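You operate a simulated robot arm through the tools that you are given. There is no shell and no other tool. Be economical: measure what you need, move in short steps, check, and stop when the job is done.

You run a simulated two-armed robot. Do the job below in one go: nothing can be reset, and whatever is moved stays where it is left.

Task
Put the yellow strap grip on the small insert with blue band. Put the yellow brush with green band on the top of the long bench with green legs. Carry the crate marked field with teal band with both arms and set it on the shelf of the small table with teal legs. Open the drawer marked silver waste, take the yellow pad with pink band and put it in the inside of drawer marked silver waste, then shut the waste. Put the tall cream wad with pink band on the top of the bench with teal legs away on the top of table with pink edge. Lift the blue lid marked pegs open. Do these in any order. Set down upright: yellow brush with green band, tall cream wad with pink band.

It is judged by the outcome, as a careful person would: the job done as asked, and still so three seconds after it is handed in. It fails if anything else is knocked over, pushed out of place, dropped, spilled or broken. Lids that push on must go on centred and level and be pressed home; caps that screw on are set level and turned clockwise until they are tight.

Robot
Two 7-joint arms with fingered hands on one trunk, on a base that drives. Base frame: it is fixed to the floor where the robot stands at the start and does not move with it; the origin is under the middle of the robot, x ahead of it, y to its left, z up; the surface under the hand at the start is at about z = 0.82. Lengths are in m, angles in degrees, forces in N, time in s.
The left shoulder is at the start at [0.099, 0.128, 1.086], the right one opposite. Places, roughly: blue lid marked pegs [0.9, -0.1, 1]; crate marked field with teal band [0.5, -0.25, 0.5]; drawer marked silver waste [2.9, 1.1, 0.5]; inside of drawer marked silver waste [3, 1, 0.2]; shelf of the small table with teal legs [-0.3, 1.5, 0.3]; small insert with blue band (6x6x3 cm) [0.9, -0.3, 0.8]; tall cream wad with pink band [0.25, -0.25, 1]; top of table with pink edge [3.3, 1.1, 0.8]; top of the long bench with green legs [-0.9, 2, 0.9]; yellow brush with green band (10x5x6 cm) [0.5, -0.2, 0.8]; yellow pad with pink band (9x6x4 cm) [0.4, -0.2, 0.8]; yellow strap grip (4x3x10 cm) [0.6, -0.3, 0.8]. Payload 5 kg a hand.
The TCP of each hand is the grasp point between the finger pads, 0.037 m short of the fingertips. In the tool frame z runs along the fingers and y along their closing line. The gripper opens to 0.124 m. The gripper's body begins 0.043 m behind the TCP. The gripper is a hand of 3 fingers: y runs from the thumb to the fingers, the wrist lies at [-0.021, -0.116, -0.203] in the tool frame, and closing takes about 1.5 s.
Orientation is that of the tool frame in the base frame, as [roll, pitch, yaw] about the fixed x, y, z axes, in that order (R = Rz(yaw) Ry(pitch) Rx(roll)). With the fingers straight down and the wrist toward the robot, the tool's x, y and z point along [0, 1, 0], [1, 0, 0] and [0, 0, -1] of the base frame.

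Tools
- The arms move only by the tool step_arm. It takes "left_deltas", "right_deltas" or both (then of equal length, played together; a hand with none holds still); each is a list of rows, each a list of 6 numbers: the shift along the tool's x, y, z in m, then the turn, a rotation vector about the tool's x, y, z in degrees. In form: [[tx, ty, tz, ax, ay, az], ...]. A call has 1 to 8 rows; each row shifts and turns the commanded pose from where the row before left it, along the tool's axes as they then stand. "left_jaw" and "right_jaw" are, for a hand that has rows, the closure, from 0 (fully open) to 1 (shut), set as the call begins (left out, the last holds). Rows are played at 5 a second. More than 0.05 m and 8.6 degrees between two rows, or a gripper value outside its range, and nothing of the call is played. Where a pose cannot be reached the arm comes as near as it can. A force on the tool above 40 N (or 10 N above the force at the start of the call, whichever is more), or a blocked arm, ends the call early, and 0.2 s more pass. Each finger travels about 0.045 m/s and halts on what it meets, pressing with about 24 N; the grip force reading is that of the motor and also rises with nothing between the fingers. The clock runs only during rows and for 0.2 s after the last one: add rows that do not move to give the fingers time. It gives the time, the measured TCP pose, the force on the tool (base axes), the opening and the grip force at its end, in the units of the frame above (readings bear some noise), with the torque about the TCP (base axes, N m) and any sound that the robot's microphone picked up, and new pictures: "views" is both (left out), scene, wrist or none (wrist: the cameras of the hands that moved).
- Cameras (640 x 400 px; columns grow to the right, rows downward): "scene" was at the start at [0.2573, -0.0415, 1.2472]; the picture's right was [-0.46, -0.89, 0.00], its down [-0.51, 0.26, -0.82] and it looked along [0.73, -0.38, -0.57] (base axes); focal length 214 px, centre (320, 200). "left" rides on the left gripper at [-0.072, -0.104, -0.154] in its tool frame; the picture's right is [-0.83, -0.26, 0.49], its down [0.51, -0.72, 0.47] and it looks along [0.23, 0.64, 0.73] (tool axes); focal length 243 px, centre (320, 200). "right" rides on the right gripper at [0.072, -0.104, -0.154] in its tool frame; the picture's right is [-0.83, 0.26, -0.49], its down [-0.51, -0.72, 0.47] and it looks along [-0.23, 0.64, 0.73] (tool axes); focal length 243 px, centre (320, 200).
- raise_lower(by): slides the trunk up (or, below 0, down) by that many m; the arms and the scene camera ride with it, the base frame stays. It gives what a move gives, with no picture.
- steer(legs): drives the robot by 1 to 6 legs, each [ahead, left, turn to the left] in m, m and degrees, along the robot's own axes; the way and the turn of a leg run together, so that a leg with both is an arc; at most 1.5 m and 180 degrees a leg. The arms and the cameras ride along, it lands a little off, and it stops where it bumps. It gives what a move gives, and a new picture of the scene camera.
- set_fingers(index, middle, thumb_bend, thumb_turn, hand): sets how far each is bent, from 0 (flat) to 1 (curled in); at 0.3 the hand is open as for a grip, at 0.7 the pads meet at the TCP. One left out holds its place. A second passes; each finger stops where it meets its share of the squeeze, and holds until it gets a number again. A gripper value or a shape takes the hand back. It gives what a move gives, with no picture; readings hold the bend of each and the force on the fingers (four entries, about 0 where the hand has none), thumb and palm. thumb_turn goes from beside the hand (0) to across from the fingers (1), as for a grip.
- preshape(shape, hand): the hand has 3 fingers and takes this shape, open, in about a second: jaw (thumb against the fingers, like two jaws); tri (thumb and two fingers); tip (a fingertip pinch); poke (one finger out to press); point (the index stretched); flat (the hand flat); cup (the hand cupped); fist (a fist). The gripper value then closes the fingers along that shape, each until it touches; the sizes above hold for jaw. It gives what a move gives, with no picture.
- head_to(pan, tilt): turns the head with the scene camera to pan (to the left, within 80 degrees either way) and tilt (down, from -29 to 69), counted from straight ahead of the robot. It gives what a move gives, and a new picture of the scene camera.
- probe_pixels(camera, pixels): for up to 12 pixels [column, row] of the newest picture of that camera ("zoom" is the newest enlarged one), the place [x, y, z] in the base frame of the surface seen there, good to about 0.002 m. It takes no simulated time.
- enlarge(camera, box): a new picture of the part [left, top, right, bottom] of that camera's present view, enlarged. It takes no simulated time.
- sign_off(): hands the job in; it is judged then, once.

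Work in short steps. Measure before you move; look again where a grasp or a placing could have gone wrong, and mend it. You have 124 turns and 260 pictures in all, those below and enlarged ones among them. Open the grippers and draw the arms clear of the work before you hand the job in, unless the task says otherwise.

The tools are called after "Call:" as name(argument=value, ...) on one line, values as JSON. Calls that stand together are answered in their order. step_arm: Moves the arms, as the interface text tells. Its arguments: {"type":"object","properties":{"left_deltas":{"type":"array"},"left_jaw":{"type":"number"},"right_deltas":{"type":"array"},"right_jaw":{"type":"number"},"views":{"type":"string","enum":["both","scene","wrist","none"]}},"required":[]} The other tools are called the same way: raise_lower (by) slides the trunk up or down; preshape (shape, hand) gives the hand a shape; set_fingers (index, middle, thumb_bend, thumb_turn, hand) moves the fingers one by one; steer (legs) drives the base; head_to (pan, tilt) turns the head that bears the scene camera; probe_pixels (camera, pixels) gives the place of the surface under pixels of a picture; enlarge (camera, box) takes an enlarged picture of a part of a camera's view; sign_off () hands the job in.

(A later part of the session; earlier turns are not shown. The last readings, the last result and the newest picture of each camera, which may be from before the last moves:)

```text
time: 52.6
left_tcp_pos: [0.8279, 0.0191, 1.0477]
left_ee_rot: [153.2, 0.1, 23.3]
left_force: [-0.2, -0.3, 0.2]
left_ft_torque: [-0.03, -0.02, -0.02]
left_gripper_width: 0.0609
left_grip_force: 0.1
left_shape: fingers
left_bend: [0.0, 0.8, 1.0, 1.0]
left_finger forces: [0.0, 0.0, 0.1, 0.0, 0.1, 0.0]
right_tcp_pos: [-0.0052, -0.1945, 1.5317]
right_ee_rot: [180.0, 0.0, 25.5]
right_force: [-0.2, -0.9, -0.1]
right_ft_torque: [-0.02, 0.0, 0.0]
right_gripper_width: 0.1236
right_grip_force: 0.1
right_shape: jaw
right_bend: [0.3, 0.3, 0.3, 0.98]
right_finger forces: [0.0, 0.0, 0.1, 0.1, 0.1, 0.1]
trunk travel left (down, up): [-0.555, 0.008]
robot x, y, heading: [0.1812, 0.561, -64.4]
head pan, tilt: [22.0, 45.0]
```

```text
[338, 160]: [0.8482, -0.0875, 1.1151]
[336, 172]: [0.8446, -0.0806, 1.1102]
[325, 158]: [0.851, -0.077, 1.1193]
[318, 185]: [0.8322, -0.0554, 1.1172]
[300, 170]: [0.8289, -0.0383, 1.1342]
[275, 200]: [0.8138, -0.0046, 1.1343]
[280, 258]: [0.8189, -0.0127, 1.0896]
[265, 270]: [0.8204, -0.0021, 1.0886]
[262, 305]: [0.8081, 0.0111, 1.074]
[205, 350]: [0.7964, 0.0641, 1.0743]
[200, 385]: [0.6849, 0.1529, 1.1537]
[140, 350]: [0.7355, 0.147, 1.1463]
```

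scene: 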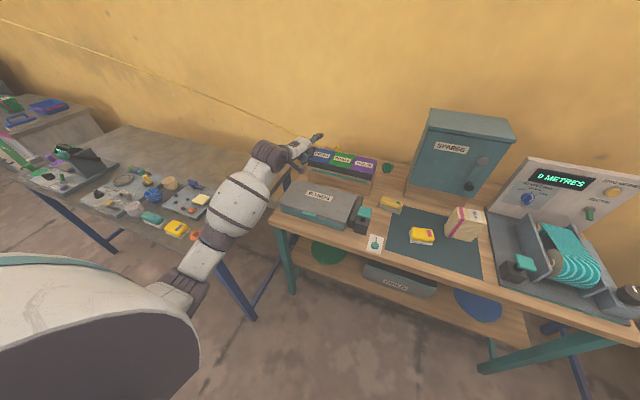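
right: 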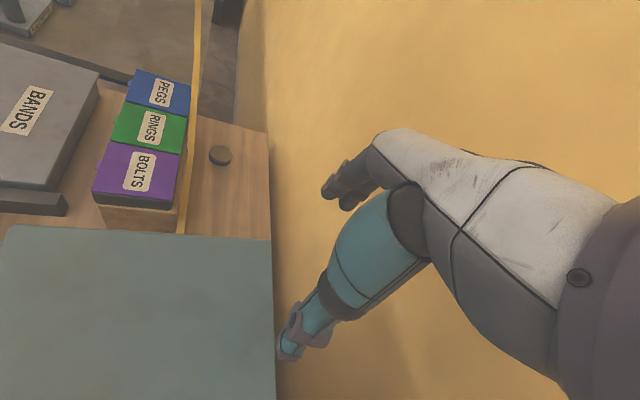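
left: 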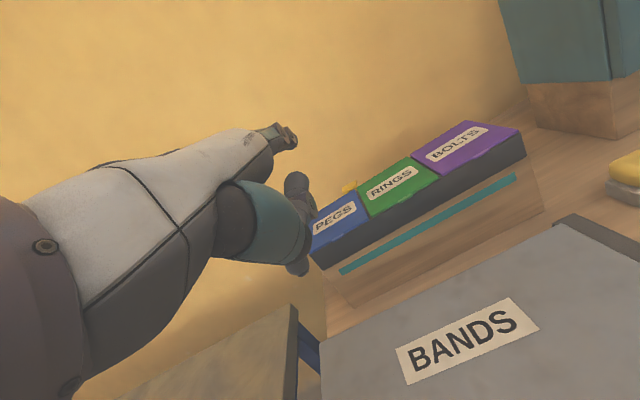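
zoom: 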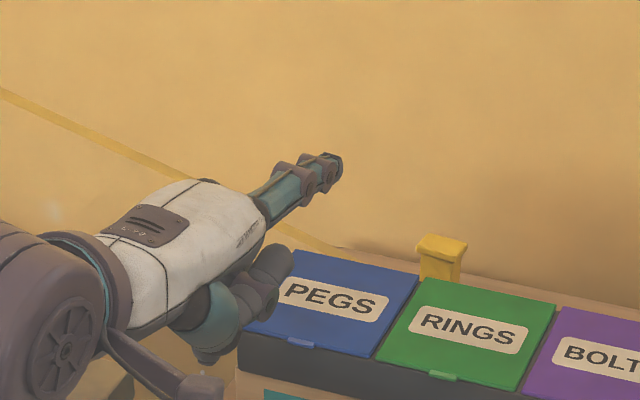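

At 27° the thumb base would skim BANDS, so I tilt back to 12° (finger ~35° below horizontal) and descend in front of the tab with 3 cm standoff.

Call:
step_arm(left_deltas=[[0, 0, 0, 7.5, 0, 0], [0, 0, 0, 7.5, 0, 0], [0.0066, -0.0113, 0.0344, 0, 0, 0], [0.0066, -0.0113, 0.0344, 0, 0, 0], [0.0066, -0.0113, 0.0344, 0, 0, 0], [0.0066, -0.0113, 0.02, 0, 0, 0], [0, 0, 0, 0, 0, 0]], views="both")

Call:
enlarge(camera="scene", box=[280, 130, 360, 190])

```text
time: 54.2
left_tcp_pos: [0.8438, 0.0444, 0.9187]
left_ee_rot: [168.0, 0.0, 23.2]
left_force: [0.0, 0.0, -1.1]
left_ft_torque: [0.06, 0.02, 0.01]
left_gripper_width: 0.061
left_grip_force: 0.0
left_shape: fingers
left_bend: [0.0, 0.8, 1.0, 1.0]
left_finger forces: [0.0, 0.0, 0.1, 0.1, 0.0, 0.1]
right_tcp_pos: [-0.005, -0.1949, 1.5322]
right_ee_rot: [-179.9, 0.0, 25.5]
right_force: [0.5, 0.4, -0.7]
right_ft_torque: [0.01, 0.01, -0.01]
right_gripper_width: 0.1237
right_grip_force: 0.1
right_shape: jaw
right_bend: [0.3, 0.3, 0.3, 0.98]
right_finger forces: [0.0, 0.0, 0.0, 0.0, 0.0, 0.0]
trunk travel left (down, up): [-0.555, 0.008]
robot x, y, heading: [0.1819, 0.5604, -64.4]
head pan, tilt: [22.0, 45.0]
```

scene: 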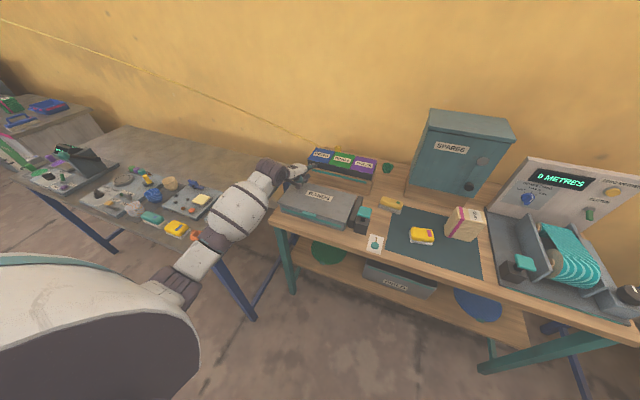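
left: 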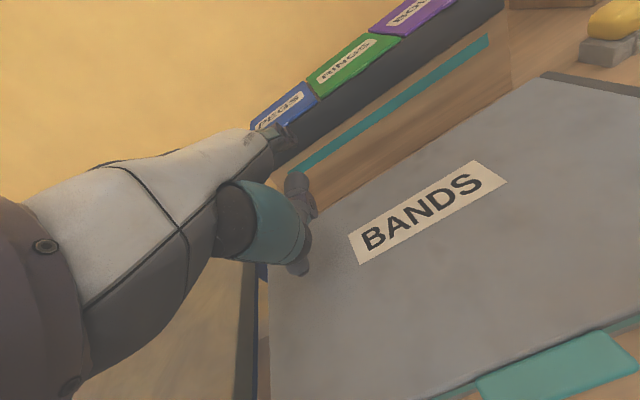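

```text
6.67 times, centred on (320, 160) of scene
```

zoom: 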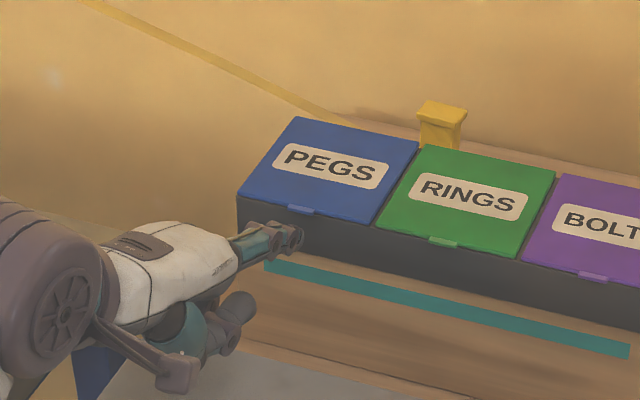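

Call:
probe_pixels(camera="zoom", pixels=[[299, 238], [296, 228], [290, 225], [298, 246], [280, 245], [302, 209], [302, 215], [290, 206], [312, 213], [300, 270], [240, 300], [318, 211]])

```text
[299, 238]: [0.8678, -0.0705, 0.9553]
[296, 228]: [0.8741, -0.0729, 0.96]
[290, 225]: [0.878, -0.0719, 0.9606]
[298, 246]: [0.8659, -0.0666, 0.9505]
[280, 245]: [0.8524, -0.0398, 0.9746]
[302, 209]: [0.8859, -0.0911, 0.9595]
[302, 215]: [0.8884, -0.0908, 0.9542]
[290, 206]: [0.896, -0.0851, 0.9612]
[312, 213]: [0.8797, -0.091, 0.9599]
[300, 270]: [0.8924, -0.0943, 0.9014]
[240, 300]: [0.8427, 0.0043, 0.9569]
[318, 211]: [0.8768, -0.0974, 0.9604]
```

Tip aligned within 4 mm; its top is at 0.960, tab bottom 0.954. Lower 14 mm then advance under the tab.

Call:
step_arm(left_deltas=[[0.004, -0.003, 0.0142, 0, 0, 0], [0, 0.0117, 0.0025, 0, 0, 0], [0, 0.0117, 0.0025, 0, 0, 0], [0, 0, 0, 0, 0, 0]], views="scene")

Call:
enlarge(camera="scene", box=[290, 140, 350, 185])

```text
time: 55.2
left_tcp_pos: [0.8563, 0.0285, 0.9062]
left_ee_rot: [168.0, 0.0, 23.3]
left_force: [-9.1, 17.7, 3.8]
left_ft_torque: [-0.87, -0.36, -0.35]
left_gripper_width: 0.0561
left_grip_force: 10.3
left_shape: fingers
left_bend: [0.02, 0.8, 1.0, 1.0]
left_finger forces: [19.9, 0.0, 0.1, 0.0, 0.0, 0.1]
right_tcp_pos: [-0.0079, -0.1915, 1.5323]
right_ee_rot: [179.9, 0.0, 25.7]
right_force: [0.7, 0.6, 0.0]
right_ft_torque: [0.02, 0.02, 0.04]
right_gripper_width: 0.1238
right_grip_force: 0.0
right_shape: jaw
right_bend: [0.3, 0.3, 0.3, 0.98]
right_finger forces: [0.0, 0.0, 0.1, 0.0, 0.0, 0.0]
trunk travel left (down, up): [-0.555, 0.008]
robot x, y, heading: [0.1835, 0.5573, -64.6]
head pan, tilt: [22.0, 45.0]
```

scene: 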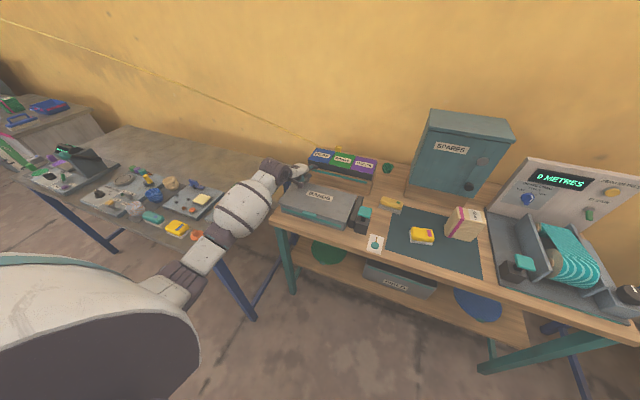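

```text
8.89 times, centred on (320, 162) of scene
```

zoom: 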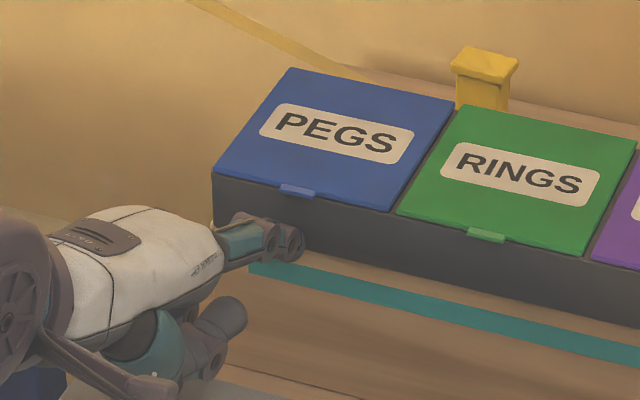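

The tip presses the box face (~20 N); back off 5 mm and raise gently under the tab.

Call:
step_arm(left_deltas=[[0, -0.005, -0.001, 0, 0, 0], [0, 0.001, -0.005, 0, 0, 0], [0, 0.001, -0.005, 0, 0, 0], [0, 0.001, -0.005, 0, 0, 0], [0, 0, 0, 0, 0, 0]], views="none")

Call:
enlarge(camera="scene", box=[290, 140, 350, 185])

```text
time: 56.4
left_tcp_pos: [0.8557, 0.0308, 0.9192]
left_ee_rot: [168.1, -0.1, 23.2]
left_force: [-1.3, 3.2, -0.5]
left_ft_torque: [0.01, -0.04, -0.05]
left_gripper_width: 0.0582
left_grip_force: 2.0
left_shape: fingers
left_bend: [0.01, 0.8, 1.0, 1.0]
left_finger forces: [3.9, 0.1, 0.1, 0.0, 0.1, 0.0]
right_tcp_pos: [-0.0059, -0.1945, 1.5315]
right_ee_rot: [180.0, 0.0, 25.5]
right_force: [0.1, 0.2, -0.7]
right_ft_torque: [-0.01, -0.01, 0.02]
right_gripper_width: 0.1237
right_grip_force: 0.0
right_shape: jaw
right_bend: [0.3, 0.3, 0.3, 0.98]
right_finger forces: [0.0, 0.0, 0.0, 0.0, 0.1, 0.1]
trunk travel left (down, up): [-0.555, 0.008]
robot x, y, heading: [0.1822, 0.5593, -64.2]
head pan, tilt: [22.0, 45.0]
```

```text
8.89 times, centred on (320, 162) of scene
```

zoom: 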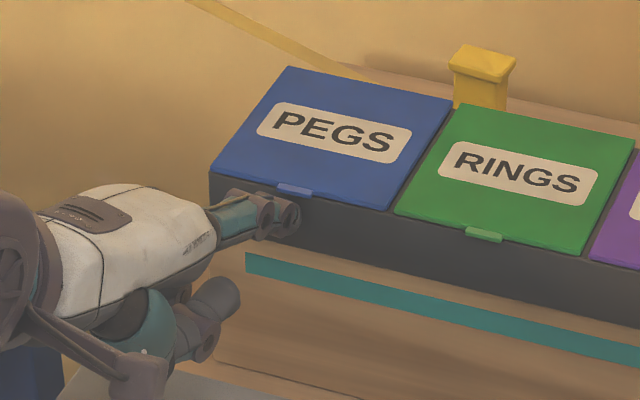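

Tip is right below the tab with light contact. Continue raising.

Call:
step_arm(left_deltas=[[0, 0.001, -0.005, 0, 0, 0], [0, 0.001, -0.005, 0, 0, 0], [0, 0.001, -0.005, 0, 0, 0], [0, 0.001, -0.005, 0, 0, 0], [0, 0, 0, 0, 0, 0]], views="none")

Call:
enlarge(camera="scene", box=[290, 140, 350, 185])

```text
time: 57.6
left_tcp_pos: [0.8557, 0.029, 0.9389]
left_ee_rot: [168.0, 0.0, 23.4]
left_force: [-1.1, 0.5, -0.3]
left_ft_torque: [-0.04, 0.01, -0.01]
left_gripper_width: 0.0606
left_grip_force: 0.1
left_shape: fingers
left_bend: [0.0, 0.8, 1.0, 1.0]
left_finger forces: [0.1, 0.0, 0.0, 0.0, 0.0, 0.1]
right_tcp_pos: [-0.0054, -0.1942, 1.5315]
right_ee_rot: [180.0, 0.0, 25.5]
right_force: [0.5, -0.4, 0.1]
right_ft_torque: [-0.03, 0.01, 0.0]
right_gripper_width: 0.1235
right_grip_force: 0.1
right_shape: jaw
right_bend: [0.3, 0.3, 0.3, 0.98]
right_finger forces: [0.1, 0.0, 0.0, 0.1, 0.1, 0.0]
trunk travel left (down, up): [-0.555, 0.008]
robot x, y, heading: [0.1762, 0.5595, -64.7]
head pan, tilt: [22.0, 45.0]
```

```text
8.89 times, centred on (320, 162) of scene
```

zoom: 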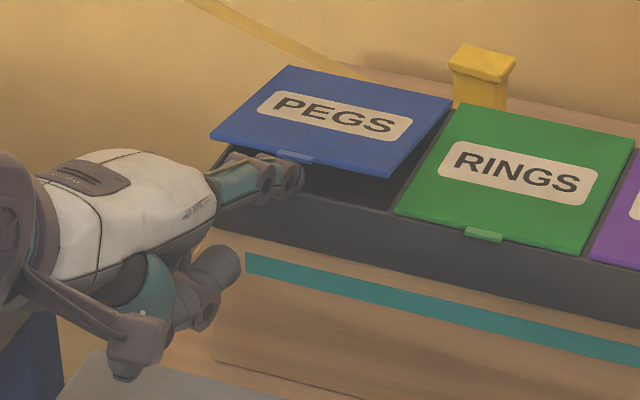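

The lid is lifting. Follow the arc: up and forward.

Call:
step_arm(left_deltas=[[0, 0.0231, -0.0171, 0, 0, 0], [0, 0.0231, -0.0171, 0, 0, 0], [0, 0.026, -0.014, 0, 0, 0], [0, 0, 0, 0, 0, 0]], views="none")

Call:
enlarge(camera="scene", box=[285, 120, 355, 180])

```text
time: 58.6
left_tcp_pos: [0.8775, -0.0249, 1.0]
left_ee_rot: [168.2, 0.1, 23.3]
left_force: [-0.2, 0.0, 0.5]
left_ft_torque: [0.01, -0.02, 0.02]
left_gripper_width: 0.0609
left_grip_force: 0.1
left_shape: fingers
left_bend: [0.0, 0.8, 1.0, 1.0]
left_finger forces: [0.1, 0.1, 0.0, 0.1, 0.0, 0.1]
right_tcp_pos: [-0.0055, -0.1944, 1.5311]
right_ee_rot: [-180.0, 0.1, 25.6]
right_force: [-0.4, 0.3, -0.6]
right_ft_torque: [0.01, 0.02, 0.0]
right_gripper_width: 0.1235
right_grip_force: 0.0
right_shape: jaw
right_bend: [0.3, 0.3, 0.3, 0.98]
right_finger forces: [0.0, 0.1, 0.0, 0.0, 0.1, 0.1]
trunk travel left (down, up): [-0.555, 0.008]
robot x, y, heading: [0.185, 0.5581, -64.6]
head pan, tilt: [22.0, 45.0]
```

```text
6.67 times, centred on (320, 150) of scene
```

zoom: 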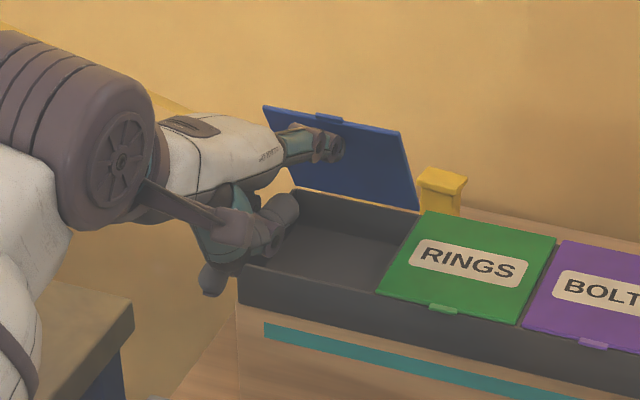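

The lid stands at ~75°. Push it forward a bit more.

Call:
step_arm(left_deltas=[[0, 0.018, -0.008, 0, 0, 0], [0, 0.018, -0.004, 0, 0, 0], [0, 0.015, -0.003, 0, 0, 0], [0, 0, 0, 0, 0, 0]], views="none")

Call:
enlarge(camera="scene", box=[285, 120, 355, 180])

```text
time: 59.6
left_tcp_pos: [0.8979, -0.0677, 1.0262]
left_ee_rot: [168.2, 0.0, 23.3]
left_force: [-0.5, -0.4, -0.2]
left_ft_torque: [-0.01, 0.01, -0.01]
left_gripper_width: 0.0608
left_grip_force: 0.0
left_shape: fingers
left_bend: [0.0, 0.8, 1.0, 1.0]
left_finger forces: [0.0, 0.0, 0.0, 0.1, 0.0, 0.0]
right_tcp_pos: [-0.0051, -0.1944, 1.5307]
right_ee_rot: [-180.0, 0.0, 25.5]
right_force: [-0.3, -0.2, -0.5]
right_ft_torque: [0.0, -0.02, -0.02]
right_gripper_width: 0.1238
right_grip_force: 0.1
right_shape: jaw
right_bend: [0.3, 0.3, 0.3, 0.98]
right_finger forces: [0.0, 0.0, 0.0, 0.1, 0.1, 0.1]
trunk travel left (down, up): [-0.555, 0.008]
robot x, y, heading: [0.1805, 0.5605, -64.6]
head pan, tilt: [22.0, 45.0]
```

```text
6.67 times, centred on (320, 150) of scene
```

zoom: 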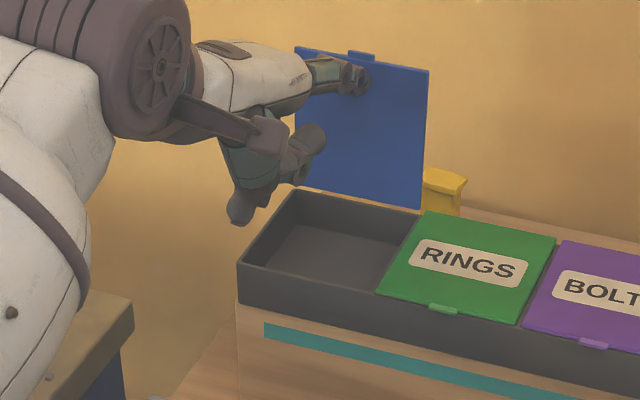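

Nearly upright or past; push 15 mm more, then retreat and see if it stays.

Call:
step_arm(left_deltas=[[0, 0.015, -0.001, 0, 0, 0], [0, 0.01, 0, 0, 0, 0], [0, 0, 0, 0, 0, 0], [0, -0.04, -0.008, 0, 0, 0], [0, -0.045, -0.015, 0, 0, 0], [0, -0.045, -0.015, 0, 0, 0], [0, 0, -0.045, 0, 0, 0]], views="scene")

Call:
enlarge(camera="scene", box=[285, 120, 405, 220])

```text
time: 61.2
left_tcp_pos: [0.8499, 0.0417, 1.0864]
left_ee_rot: [168.0, 0.0, 23.3]
left_force: [0.0, -0.1, -0.4]
left_ft_torque: [-0.01, 0.02, 0.01]
left_gripper_width: 0.0608
left_grip_force: 0.0
left_shape: fingers
left_bend: [0.0, 0.8, 1.0, 1.0]
left_finger forces: [0.1, 0.0, 0.0, 0.0, 0.0, 0.0]
right_tcp_pos: [-0.0052, -0.1952, 1.5327]
right_ee_rot: [179.9, 0.0, 25.6]
right_force: [0.3, -0.8, 0.3]
right_ft_torque: [0.06, -0.04, 0.0]
right_gripper_width: 0.1238
right_grip_force: 0.0
right_shape: jaw
right_bend: [0.3, 0.3, 0.3, 0.98]
right_finger forces: [0.1, 0.0, 0.1, 0.0, 0.1, 0.2]
trunk travel left (down, up): [-0.555, 0.008]
robot x, y, heading: [0.1817, 0.5546, -64.5]
head pan, tilt: [22.0, 45.0]
```

scene: 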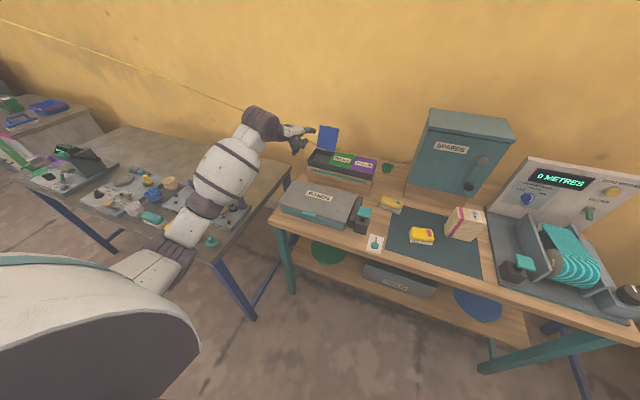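

```text
4.00 times, centred on (345, 170) of scene
```

zoom: 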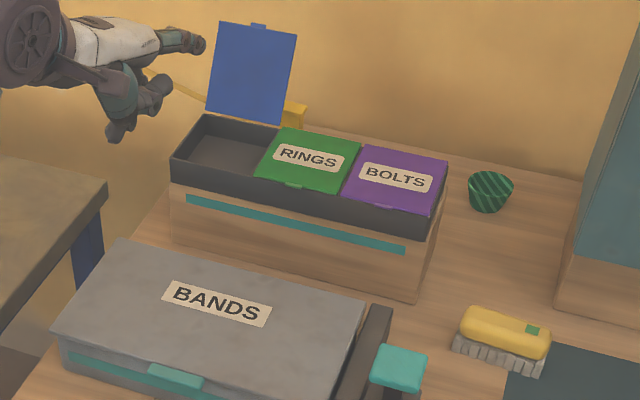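

The lid stays open. Reset the left hand to a vertical open jaw, lifted, and look at the wad and pad.

Call:
step_arm(left_deltas=[[0, 0, -0.045, 6, 0, 0], [0, 0, -0.045, 6, 0, 0], [0, -0.03, -0.03, 0, 0, -2], [0, 0, -0.045, 0, 0, 0], [0, 0, -0.045, 0, 0, 0]], left_jaw=0.0, views="none")

Call:
preshape(hand="left", shape="jaw")

Call:
head_to(pan=-12, tilt=48)

Call:
enlarge(camera="scene", box=[240, 100, 400, 220])

```text
time: 62.4
left_tcp_pos: [0.8322, 0.0777, 1.2955]
left_ee_rot: [-179.9, 0.0, 25.3]
left_force: [1.0, 0.4, 1.1]
left_ft_torque: [0.02, -0.03, 0.02]
left_gripper_width: 0.0
left_grip_force: 0.0
left_shape: poke
left_bend: [0.7, 0.7, 1.0, 1.0]
left_finger forces: [0.0, 0.0, 0.0, 0.0, 0.1, 0.0]
right_tcp_pos: [-0.0057, -0.1954, 1.5305]
right_ee_rot: [180.0, 0.0, 25.5]
right_force: [-0.2, 0.2, -0.4]
right_ft_torque: [0.03, 0.0, 0.0]
right_gripper_width: 0.1236
right_grip_force: 0.1
right_shape: jaw
right_bend: [0.3, 0.3, 0.3, 0.98]
right_finger forces: [0.1, 0.0, 0.1, 0.1, 0.1, 0.1]
trunk travel left (down, up): [-0.555, 0.008]
robot x, y, heading: [0.1805, 0.5572, -64.5]
head pan, tilt: [22.0, 45.0]
```

```text
time: 63.3
left_tcp_pos: [0.8335, 0.0796, 1.2947]
left_ee_rot: [180.0, 0.0, 25.2]
left_force: [-0.7, -0.2, -0.1]
left_ft_torque: [0.0, 0.0, 0.01]
left_gripper_width: 0.1239
left_grip_force: 0.2
left_shape: jaw
left_bend: [0.3, 0.3, 0.3, 0.98]
left_finger forces: [0.1, 0.1, 0.1, 0.0, 0.0, 0.0]
right_tcp_pos: [-0.0059, -0.1939, 1.532]
right_ee_rot: [180.0, 0.0, 25.5]
right_force: [0.4, -1.7, 0.8]
right_ft_torque: [-0.03, 0.0, 0.05]
right_gripper_width: 0.1237
right_grip_force: 0.1
right_shape: jaw
right_bend: [0.3, 0.3, 0.3, 0.98]
right_finger forces: [0.0, 0.0, 0.0, 0.1, 0.0, 0.1]
trunk travel left (down, up): [-0.555, 0.008]
robot x, y, heading: [0.1808, 0.5597, -64.2]
head pan, tilt: [22.0, 45.0]
```

```text
time: 64.3
left_tcp_pos: [0.8329, 0.0801, 1.2942]
left_ee_rot: [-180.0, 0.0, 25.3]
left_force: [-0.4, -0.4, -0.2]
left_ft_torque: [-0.01, 0.01, 0.03]
left_gripper_width: 0.1236
left_grip_force: 0.0
left_shape: jaw
left_bend: [0.3, 0.3, 0.3, 0.98]
left_finger forces: [0.1, 0.0, 0.1, 0.0, 0.0, 0.0]
right_tcp_pos: [-0.006, -0.1949, 1.5331]
right_ee_rot: [179.9, 0.0, 25.5]
right_force: [-0.4, -0.4, -0.4]
right_ft_torque: [-0.01, -0.02, 0.02]
right_gripper_width: 0.1236
right_grip_force: 0.0
right_shape: jaw
right_bend: [0.3, 0.3, 0.3, 0.98]
right_finger forces: [0.0, 0.1, 0.0, 0.0, 0.0, 0.1]
trunk travel left (down, up): [-0.555, 0.008]
robot x, y, heading: [0.1837, 0.5598, -64.3]
head pan, tilt: [-12.0, 48.0]
```

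scene: 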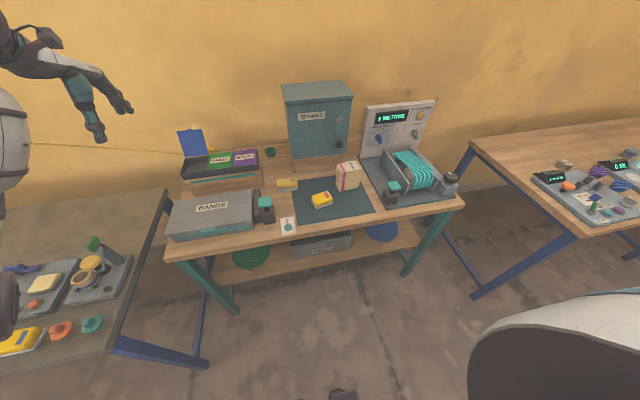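

```text
3.33 times, centred on (320, 160) of scene
```

zoom: 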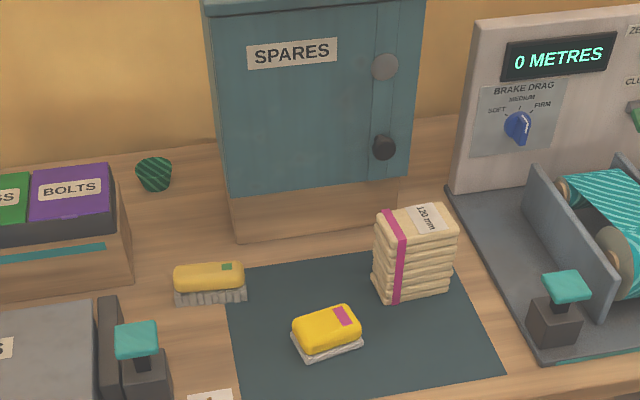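

Call:
probe_pixels(camera="zoom", pixels=[[378, 214], [442, 206], [456, 234], [396, 240], [402, 300], [450, 290], [376, 285], [390, 300], [295, 326], [350, 308], [360, 332], [305, 352]])

Call:
probe_pixels(camera="zoom", pixels=[[176, 270], [242, 265], [242, 290], [176, 300], [246, 300], [330, 330], [210, 278], [310, 340], [330, 357], [362, 345], [420, 220]])

```text
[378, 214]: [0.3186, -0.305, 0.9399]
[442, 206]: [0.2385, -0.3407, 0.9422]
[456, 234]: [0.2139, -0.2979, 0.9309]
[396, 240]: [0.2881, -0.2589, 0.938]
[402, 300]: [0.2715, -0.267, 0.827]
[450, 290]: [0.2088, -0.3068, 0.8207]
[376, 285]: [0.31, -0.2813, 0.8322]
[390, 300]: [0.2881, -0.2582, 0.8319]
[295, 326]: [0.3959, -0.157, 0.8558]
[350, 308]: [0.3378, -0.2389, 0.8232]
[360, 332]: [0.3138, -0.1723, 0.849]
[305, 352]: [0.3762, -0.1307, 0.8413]
```

```text
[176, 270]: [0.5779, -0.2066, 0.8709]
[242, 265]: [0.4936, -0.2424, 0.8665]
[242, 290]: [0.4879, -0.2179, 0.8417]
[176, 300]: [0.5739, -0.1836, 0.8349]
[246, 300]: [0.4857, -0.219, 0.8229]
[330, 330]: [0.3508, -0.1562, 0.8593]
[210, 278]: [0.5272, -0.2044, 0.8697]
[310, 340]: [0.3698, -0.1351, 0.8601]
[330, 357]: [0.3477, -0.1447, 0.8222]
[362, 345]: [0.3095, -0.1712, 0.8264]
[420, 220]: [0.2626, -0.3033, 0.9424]
```

Wad: centre (0.2645,-0.3005), 8.8×5.3 cm, top 0.942, aligned to the bench. Bring the right hand over it.

Call:
step_arm(right_deltas=[[0.0249, 0.0265, 0.03, 0, 0, 0], [0.0249, 0.0265, 0.03, 0, 0, 0], [0.0249, 0.0265, 0.03, 0, 0, 0], [0.0249, 0.0265, 0.03, 0, 0, 0], [0.0249, 0.0265, 0.03, 0, 0, 0], [0.0249, 0.0265, 0.03, 0, 0, 0], [0.0249, 0.0265, 0.03, 0, 0, 0], [0.0249, 0.0265, 0.03, 0, 0, 0]], views="none")

Call:
step_arm(right_deltas=[[0, 0, 0.045, 0, 0, 0], [0, 0, 0.045, 0, 0, 0], [0, 0, 0.045, 0, 0, 0], [0, 0, 0.045, 0, 0, 0], [0, 0, 0.045, 0, 0, 0], [0, 0, 0.045, 0, 0, 0], [0, 0, 0, 0, 0, 0]], views="both")

```text
time: 66.1
left_tcp_pos: [0.8359, 0.0773, 1.291]
left_ee_rot: [-179.7, 0.0, 25.3]
left_force: [-0.2, -0.5, 0.0]
left_ft_torque: [0.06, 0.01, 0.01]
left_gripper_width: 0.1239
left_grip_force: 0.1
left_shape: jaw
left_bend: [0.3, 0.3, 0.3, 0.98]
left_finger forces: [0.0, 0.0, 0.0, 0.0, 0.1, 0.1]
right_tcp_pos: [0.2689, -0.3056, 1.2878]
right_ee_rot: [-179.8, 0.2, 25.4]
right_force: [-0.1, -0.1, 0.5]
right_ft_torque: [0.04, 0.03, 0.0]
right_gripper_width: 0.1241
right_grip_force: 0.1
right_shape: jaw
right_bend: [0.3, 0.3, 0.3, 0.98]
right_finger forces: [0.1, 0.0, 0.0, 0.1, 0.1, 0.1]
trunk travel left (down, up): [-0.555, 0.008]
robot x, y, heading: [0.179, 0.5586, -64.6]
head pan, tilt: [-12.0, 48.0]
```

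```text
time: 67.7
left_tcp_pos: [0.8333, 0.0809, 1.2968]
left_ee_rot: [179.9, 0.0, 25.3]
left_force: [-0.1, 0.4, 0.1]
left_ft_torque: [-0.02, 0.03, 0.04]
left_gripper_width: 0.1239
left_grip_force: 0.0
left_shape: jaw
left_bend: [0.3, 0.3, 0.3, 0.98]
left_finger forces: [0.0, 0.0, 0.1, 0.1, 0.0, 0.1]
right_tcp_pos: [0.2653, -0.3016, 1.0212]
right_ee_rot: [179.9, 0.0, 25.5]
right_force: [0.2, 0.1, -0.5]
right_ft_torque: [0.02, 0.01, 0.02]
right_gripper_width: 0.124
right_grip_force: 0.1
right_shape: jaw
right_bend: [0.3, 0.3, 0.3, 0.98]
right_finger forces: [0.1, 0.0, 0.0, 0.0, 0.1, 0.0]
trunk travel left (down, up): [-0.555, 0.008]
robot x, y, heading: [0.1804, 0.5579, -64.4]
head pan, tilt: [-12.0, 48.0]
```

scene: 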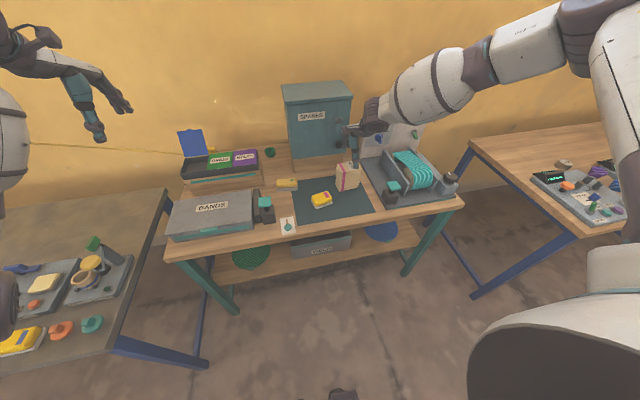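
right: 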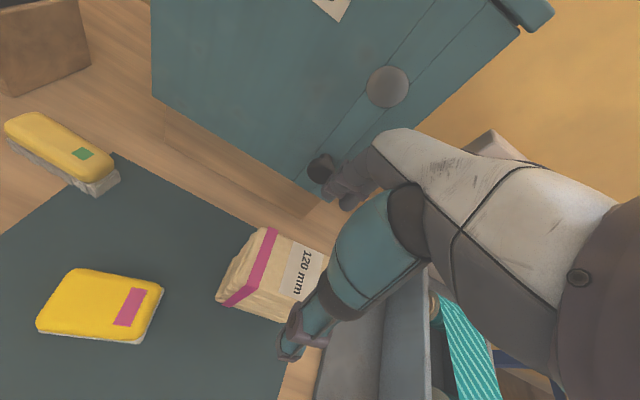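

The far finger is near the cabinet's black knob at (320,168); measure it.

Call:
probe_pixels(camera="right", pixels=[[318, 165], [315, 175], [340, 190], [352, 195], [388, 87], [272, 262], [230, 295], [300, 240]])

```text
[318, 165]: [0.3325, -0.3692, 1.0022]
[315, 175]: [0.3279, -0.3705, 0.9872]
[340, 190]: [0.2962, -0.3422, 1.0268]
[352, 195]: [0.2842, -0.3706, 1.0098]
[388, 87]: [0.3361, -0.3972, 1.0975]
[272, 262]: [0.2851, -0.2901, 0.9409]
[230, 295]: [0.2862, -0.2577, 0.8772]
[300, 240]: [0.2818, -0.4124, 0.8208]
```

Call:
probe_pixels(camera="right", pixels=[[335, 360], [380, 310], [400, 290], [360, 340], [410, 330]])

Call:
step_arm(right_deltas=[[-0.004, -0.008, 0, 0, 0, 0], [0, 0, 0.02, 0, 0, 0], [0, 0, 0.02, 0, 0, 0], [0, 0, 0, 0, 0, 0]], right_jaw=0.25, views="both")

```text
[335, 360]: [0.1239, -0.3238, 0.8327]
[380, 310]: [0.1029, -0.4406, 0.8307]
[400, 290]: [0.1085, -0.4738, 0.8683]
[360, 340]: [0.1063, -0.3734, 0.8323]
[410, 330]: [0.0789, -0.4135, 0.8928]
```

```text
time: 68.7
left_tcp_pos: [0.8341, 0.0793, 1.2956]
left_ee_rot: [179.9, 0.0, 25.3]
left_force: [-1.3, 0.0, 1.3]
left_ft_torque: [0.0, 0.01, -0.01]
left_gripper_width: 0.1239
left_grip_force: 0.1
left_shape: jaw
left_bend: [0.3, 0.3, 0.3, 0.98]
left_finger forces: [0.0, 0.0, 0.0, 0.0, 0.0, 0.1]
right_tcp_pos: [0.2573, -0.295, 0.9811]
right_ee_rot: [180.0, 0.1, 25.5]
right_force: [-0.3, -0.6, 0.3]
right_ft_torque: [0.02, 0.01, 0.01]
right_gripper_width: 0.0931
right_grip_force: 0.1
right_shape: jaw
right_bend: [0.27, 0.36, 0.54, 0.99]
right_finger forces: [0.0, 0.0, 0.0, 0.0, 0.1, 0.0]
trunk travel left (down, up): [-0.555, 0.008]
robot x, y, heading: [0.1817, 0.5554, -64.6]
head pan, tilt: [-12.0, 48.0]
```

scene: 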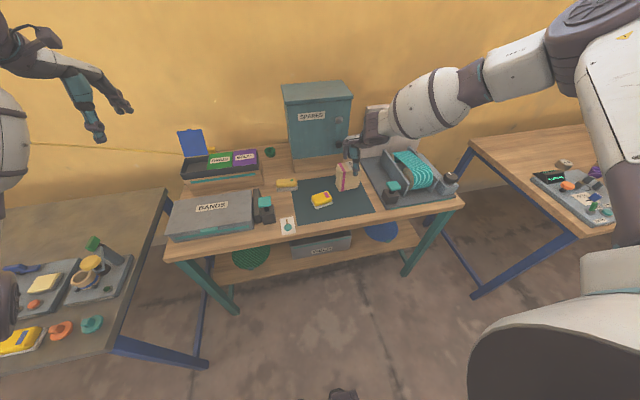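
right: 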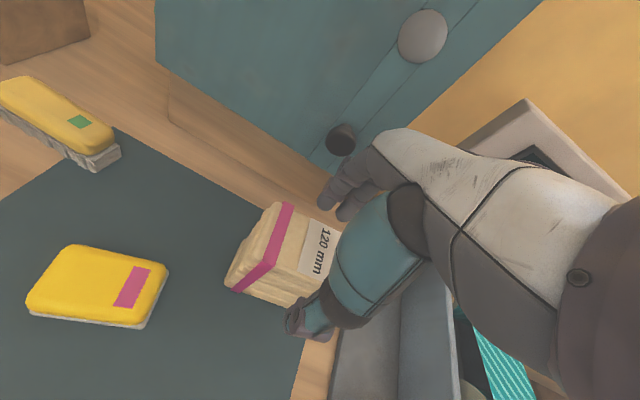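

Aligned; lower to grasp height.

Call:
step_arm(right_deltas=[[0.004, 0, 0.03, 0, 0, 0], [0, 0, 0.03, 0, 0, 0], [0, 0, 0.022, 0, 0, 0], [0, 0, 0, 0, 0, 0]], views="wrist")

Call:
enlarge(camera="scene", box=[310, 120, 400, 210])

```text
time: 69.7
left_tcp_pos: [0.8333, 0.0794, 1.2956]
left_ee_rot: [-180.0, 0.0, 25.3]
left_force: [0.0, -0.5, 0.0]
left_ft_torque: [-0.02, -0.01, 0.02]
left_gripper_width: 0.1238
left_grip_force: 0.0
left_shape: jaw
left_bend: [0.3, 0.3, 0.3, 0.98]
left_finger forces: [0.1, 0.0, 0.0, 0.0, 0.0, 0.0]
right_tcp_pos: [0.252, -0.2859, 0.9138]
right_ee_rot: [179.8, -0.1, 25.5]
right_force: [-0.1, 0.0, 0.7]
right_ft_torque: [-0.05, -0.06, 0.02]
right_gripper_width: 0.0936
right_grip_force: 0.2
right_shape: jaw
right_bend: [0.26, 0.36, 0.54, 0.99]
right_finger forces: [1.6, 0.1, 0.0, 0.1, 0.1, 0.0]
right hand out of reach, approached as far as the arm can: row 3
trunk travel left (down, up): [-0.555, 0.008]
robot x, y, heading: [0.1855, 0.5611, -64.5]
head pan, tilt: [-12.0, 48.0]
```

right: 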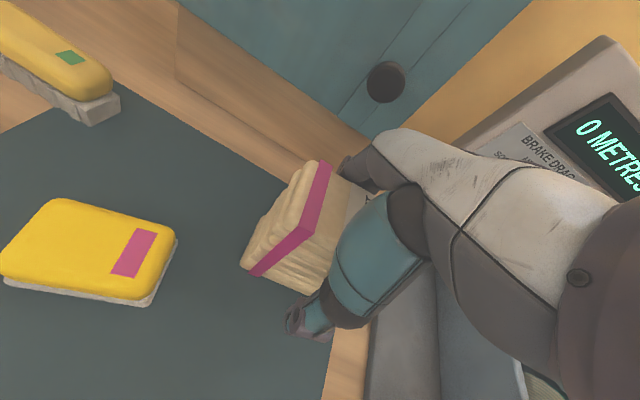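

```text
4.44 times, centred on (355, 165) of scene
```

zoom: 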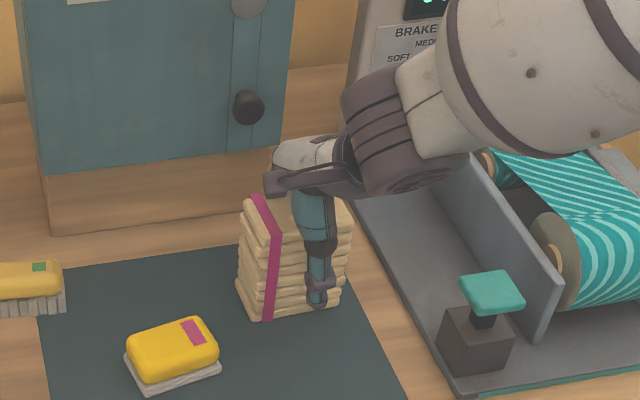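

The arm is out of reach with the trunk so high. Lift the hand, lower the trunk, and redo.

Call:
step_arm(right_deltas=[[0, 0, -0.045, 0, 0, 0], [0, 0, -0.045, 0, 0, 0], [0, 0, -0.045, 0, 0, 0], [0, 0, -0.045, 0, 0, 0], [0, 0, -0.04, 0, 0, 0]], views="none")

Call:
raise_lower(by=-0.12)

Call:
enlarge(camera="scene", box=[290, 110, 410, 200])

```text
time: 70.9
left_tcp_pos: [0.8335, 0.0812, 1.2966]
left_ee_rot: [179.8, 0.0, 25.3]
left_force: [-0.1, 0.3, 0.1]
left_ft_torque: [-0.01, 0.03, 0.0]
left_gripper_width: 0.1242
left_grip_force: 0.0
left_shape: jaw
left_bend: [0.3, 0.3, 0.3, 0.98]
left_finger forces: [0.1, 0.0, 0.0, 0.0, 0.0, 0.0]
right_tcp_pos: [0.2529, -0.2841, 1.1376]
right_ee_rot: [180.0, 0.0, 25.7]
right_force: [0.5, -0.5, 0.9]
right_ft_torque: [-0.01, -0.01, -0.02]
right_gripper_width: 0.0929
right_grip_force: 0.0
right_shape: jaw
right_bend: [0.27, 0.36, 0.54, 0.99]
right_finger forces: [0.0, 0.1, 0.0, 0.0, 0.0, 0.1]
trunk travel left (down, up): [-0.555, 0.008]
robot x, y, heading: [0.1788, 0.5584, -64.9]
head pan, tilt: [-12.0, 48.0]
```

```text
time: 72.4
left_tcp_pos: [0.8324, 0.0834, 1.1755]
left_ee_rot: [180.0, 0.1, 25.3]
left_force: [0.8, 0.4, -0.9]
left_ft_torque: [0.0, 0.01, -0.02]
left_gripper_width: 0.1236
left_grip_force: 0.1
left_shape: jaw
left_bend: [0.3, 0.3, 0.3, 0.98]
left_finger forces: [0.0, 0.1, 0.0, 0.0, 0.0, 0.0]
right_tcp_pos: [0.2537, -0.2855, 1.0128]
right_ee_rot: [179.8, -0.1, 25.6]
right_force: [0.1, 0.2, -0.1]
right_ft_torque: [0.02, 0.02, 0.03]
right_gripper_width: 0.0935
right_grip_force: 0.0
right_shape: jaw
right_bend: [0.27, 0.36, 0.54, 0.99]
right_finger forces: [0.1, 0.1, 0.0, 0.1, 0.0, 0.0]
trunk travel left (down, up): [-0.435, 0.128]
robot x, y, heading: [0.1813, 0.5578, -64.7]
head pan, tilt: [-12.0, 48.0]
```

```text
4.44 times, centred on (350, 155) of scene
```

zoom: 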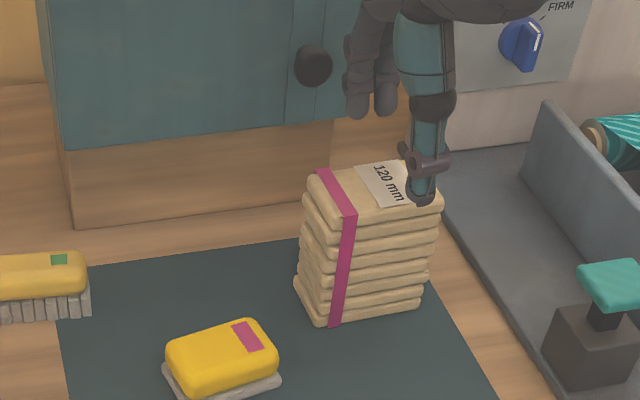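

Call:
probe_pixels(camera="zoom", pixels=[[311, 174], [348, 220], [436, 208], [330, 318], [415, 305]])

Call:
step_arm(right_deltas=[[0.0035, 0.0152, 0, 0, 0, 0], [0, 0, 0.035, 0, 0, 0], [0, 0, 0, 0, 0, 0]], views="none")

```text
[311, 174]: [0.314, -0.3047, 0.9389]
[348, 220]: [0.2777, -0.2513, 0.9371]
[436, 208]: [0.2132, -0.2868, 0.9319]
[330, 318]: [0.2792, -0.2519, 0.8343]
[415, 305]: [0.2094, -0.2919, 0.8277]
```

```text
time: 73.2
left_tcp_pos: [0.8324, 0.0829, 1.1761]
left_ee_rot: [-180.0, 0.1, 25.3]
left_force: [-0.3, 1.0, -0.7]
left_ft_torque: [-0.02, 0.01, 0.0]
left_gripper_width: 0.1241
left_grip_force: 0.0
left_shape: jaw
left_bend: [0.3, 0.3, 0.3, 0.98]
left_finger forces: [0.0, 0.0, 0.0, 0.0, 0.1, 0.0]
right_tcp_pos: [0.2622, -0.2969, 0.9793]
right_ee_rot: [179.9, 0.1, 25.6]
right_force: [-0.7, 0.6, -0.2]
right_ft_torque: [0.01, 0.01, 0.01]
right_gripper_width: 0.0935
right_grip_force: 0.1
right_shape: jaw
right_bend: [0.27, 0.36, 0.54, 0.99]
right_finger forces: [0.1, 0.1, 0.0, 0.0, 0.1, 0.0]
trunk travel left (down, up): [-0.435, 0.128]
robot x, y, heading: [0.1813, 0.5594, -64.5]
head pan, tilt: [-12.0, 48.0]
```

Wad shifted a few mm; centre ≈(0.264,-0.296), matching the TCP. Lower and close.

Call:
step_arm(right_deltas=[[0, 0, 0.03, 0, 0, 0], [0, 0, 0.03, 0, 0, 0], [0, 0, 0.018, 0, 0, 0], [0, 0, 0, 0, 0, 0]], views="none")

Call:
step_arm(right_deltas=[[0, 0, 0, 0, 0, 0], [0, 0, 0, 0, 0, 0], [0, 0, 0, 0, 0, 0], [0, 0, 0, 0, 0, 0], [0, 0, 0, 0, 0, 0], [0, 0, 0, 0, 0, 0], [0, 0, 0, 0, 0, 0]], right_jaw=1.0, views="wrist")

```text
time: 74.2
left_tcp_pos: [0.8327, 0.0818, 1.1741]
left_ee_rot: [180.0, 0.0, 25.4]
left_force: [0.0, -0.3, -0.2]
left_ft_torque: [-0.01, 0.02, 0.02]
left_gripper_width: 0.1238
left_grip_force: 0.0
left_shape: jaw
left_bend: [0.3, 0.3, 0.3, 0.98]
left_finger forces: [0.1, 0.0, 0.0, 0.1, 0.1, 0.0]
right_tcp_pos: [0.2619, -0.2982, 0.9006]
right_ee_rot: [-180.0, 0.0, 25.6]
right_force: [1.1, -0.5, -0.3]
right_ft_torque: [-0.02, -0.01, 0.02]
right_gripper_width: 0.0936
right_grip_force: 0.0
right_shape: jaw
right_bend: [0.27, 0.36, 0.54, 0.99]
right_finger forces: [0.0, 0.0, 0.1, 0.0, 0.1, 0.0]
trunk travel left (down, up): [-0.435, 0.128]
robot x, y, heading: [0.1802, 0.5589, -64.5]
head pan, tilt: [-12.0, 48.0]
```

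```text
time: 75.8
left_tcp_pos: [0.8323, 0.0822, 1.1752]
left_ee_rot: [-179.9, 0.0, 25.2]
left_force: [0.4, 0.3, 0.4]
left_ft_torque: [0.01, 0.01, -0.01]
left_gripper_width: 0.1238
left_grip_force: 0.0
left_shape: jaw
left_bend: [0.3, 0.3, 0.3, 0.98]
left_finger forces: [0.1, 0.1, 0.0, 0.1, 0.0, 0.1]
right_tcp_pos: [0.2625, -0.2975, 0.9015]
right_ee_rot: [-180.0, 0.1, 25.6]
right_force: [-0.4, 0.4, 0.7]
right_ft_torque: [-0.02, 0.01, 0.01]
right_gripper_width: 0.0585
right_grip_force: 24.3
right_shape: jaw
right_bend: [0.74, 0.46, 0.7, 1.0]
right_finger forces: [14.0, 7.6, 0.1, 0.0, 21.6, 0.1]
trunk travel left (down, up): [-0.435, 0.128]
robot x, y, heading: [0.1825, 0.5586, -64.7]
head pan, tilt: [-12.0, 48.0]
```

right: 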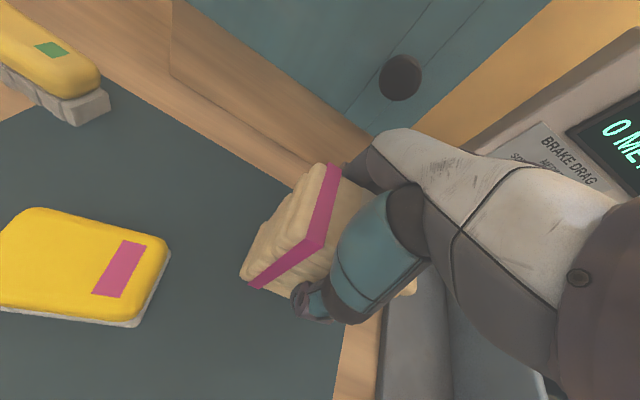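

Grip 24 N, width 0.0585. Lift and check.

Call:
step_arm(right_deltas=[[0, 0, -0.02, 0, 0, 0], [0, 0, -0.03, 0, 0, 0], [0, 0, -0.04, 0, 0, 0], [0, 0, -0.04, 0, 0, 0], [0, 0, 0, 0, 0, 0]], views="both")

Call:
enlarge(camera="scene", box=[290, 80, 410, 170])

```text
time: 77.0
left_tcp_pos: [0.832, 0.0812, 1.1752]
left_ee_rot: [-179.9, 0.0, 25.3]
left_force: [0.7, -0.3, -0.2]
left_ft_torque: [-0.01, -0.03, -0.02]
left_gripper_width: 0.1241
left_grip_force: 0.0
left_shape: jaw
left_bend: [0.3, 0.3, 0.3, 0.98]
left_finger forces: [0.0, 0.0, 0.0, 0.0, 0.1, 0.1]
right_tcp_pos: [0.2633, -0.2969, 1.0285]
right_ee_rot: [-179.9, -0.1, 25.6]
right_force: [0.2, 0.7, -1.5]
right_ft_torque: [-0.01, 0.0, -0.04]
right_gripper_width: 0.0583
right_grip_force: 23.9
right_shape: jaw
right_bend: [0.74, 0.46, 0.7, 1.0]
right_finger forces: [14.0, 7.7, 0.0, 0.0, 21.7, 0.0]
trunk travel left (down, up): [-0.435, 0.128]
robot x, y, heading: [0.177, 0.5588, -64.8]
head pan, tilt: [-12.0, 48.0]
```

scene: 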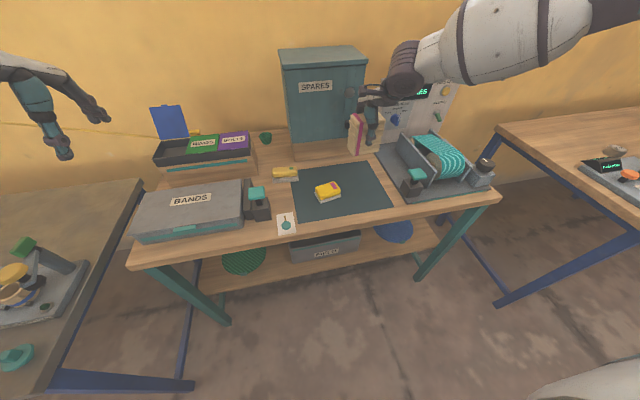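
right: 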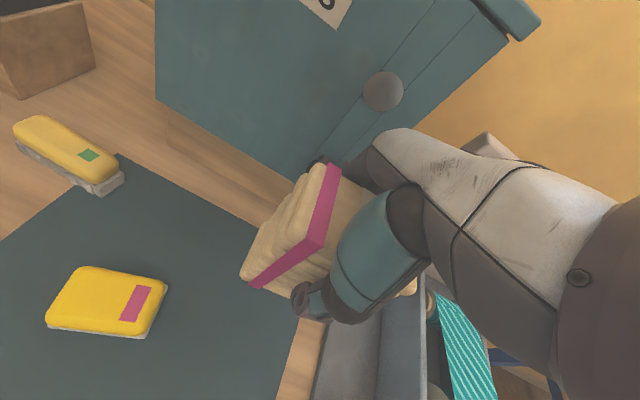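

```text
4.44 times, centred on (350, 125) of scene
```

zoom: 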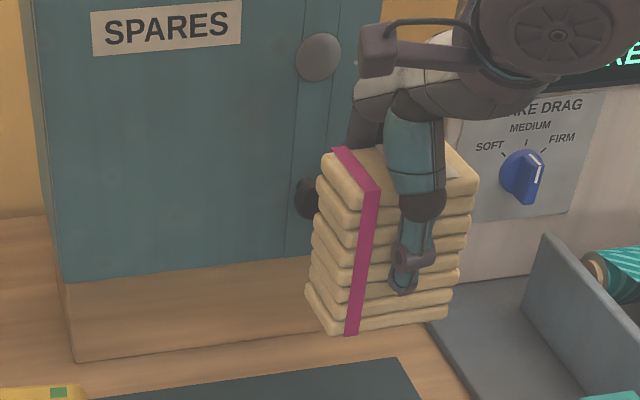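

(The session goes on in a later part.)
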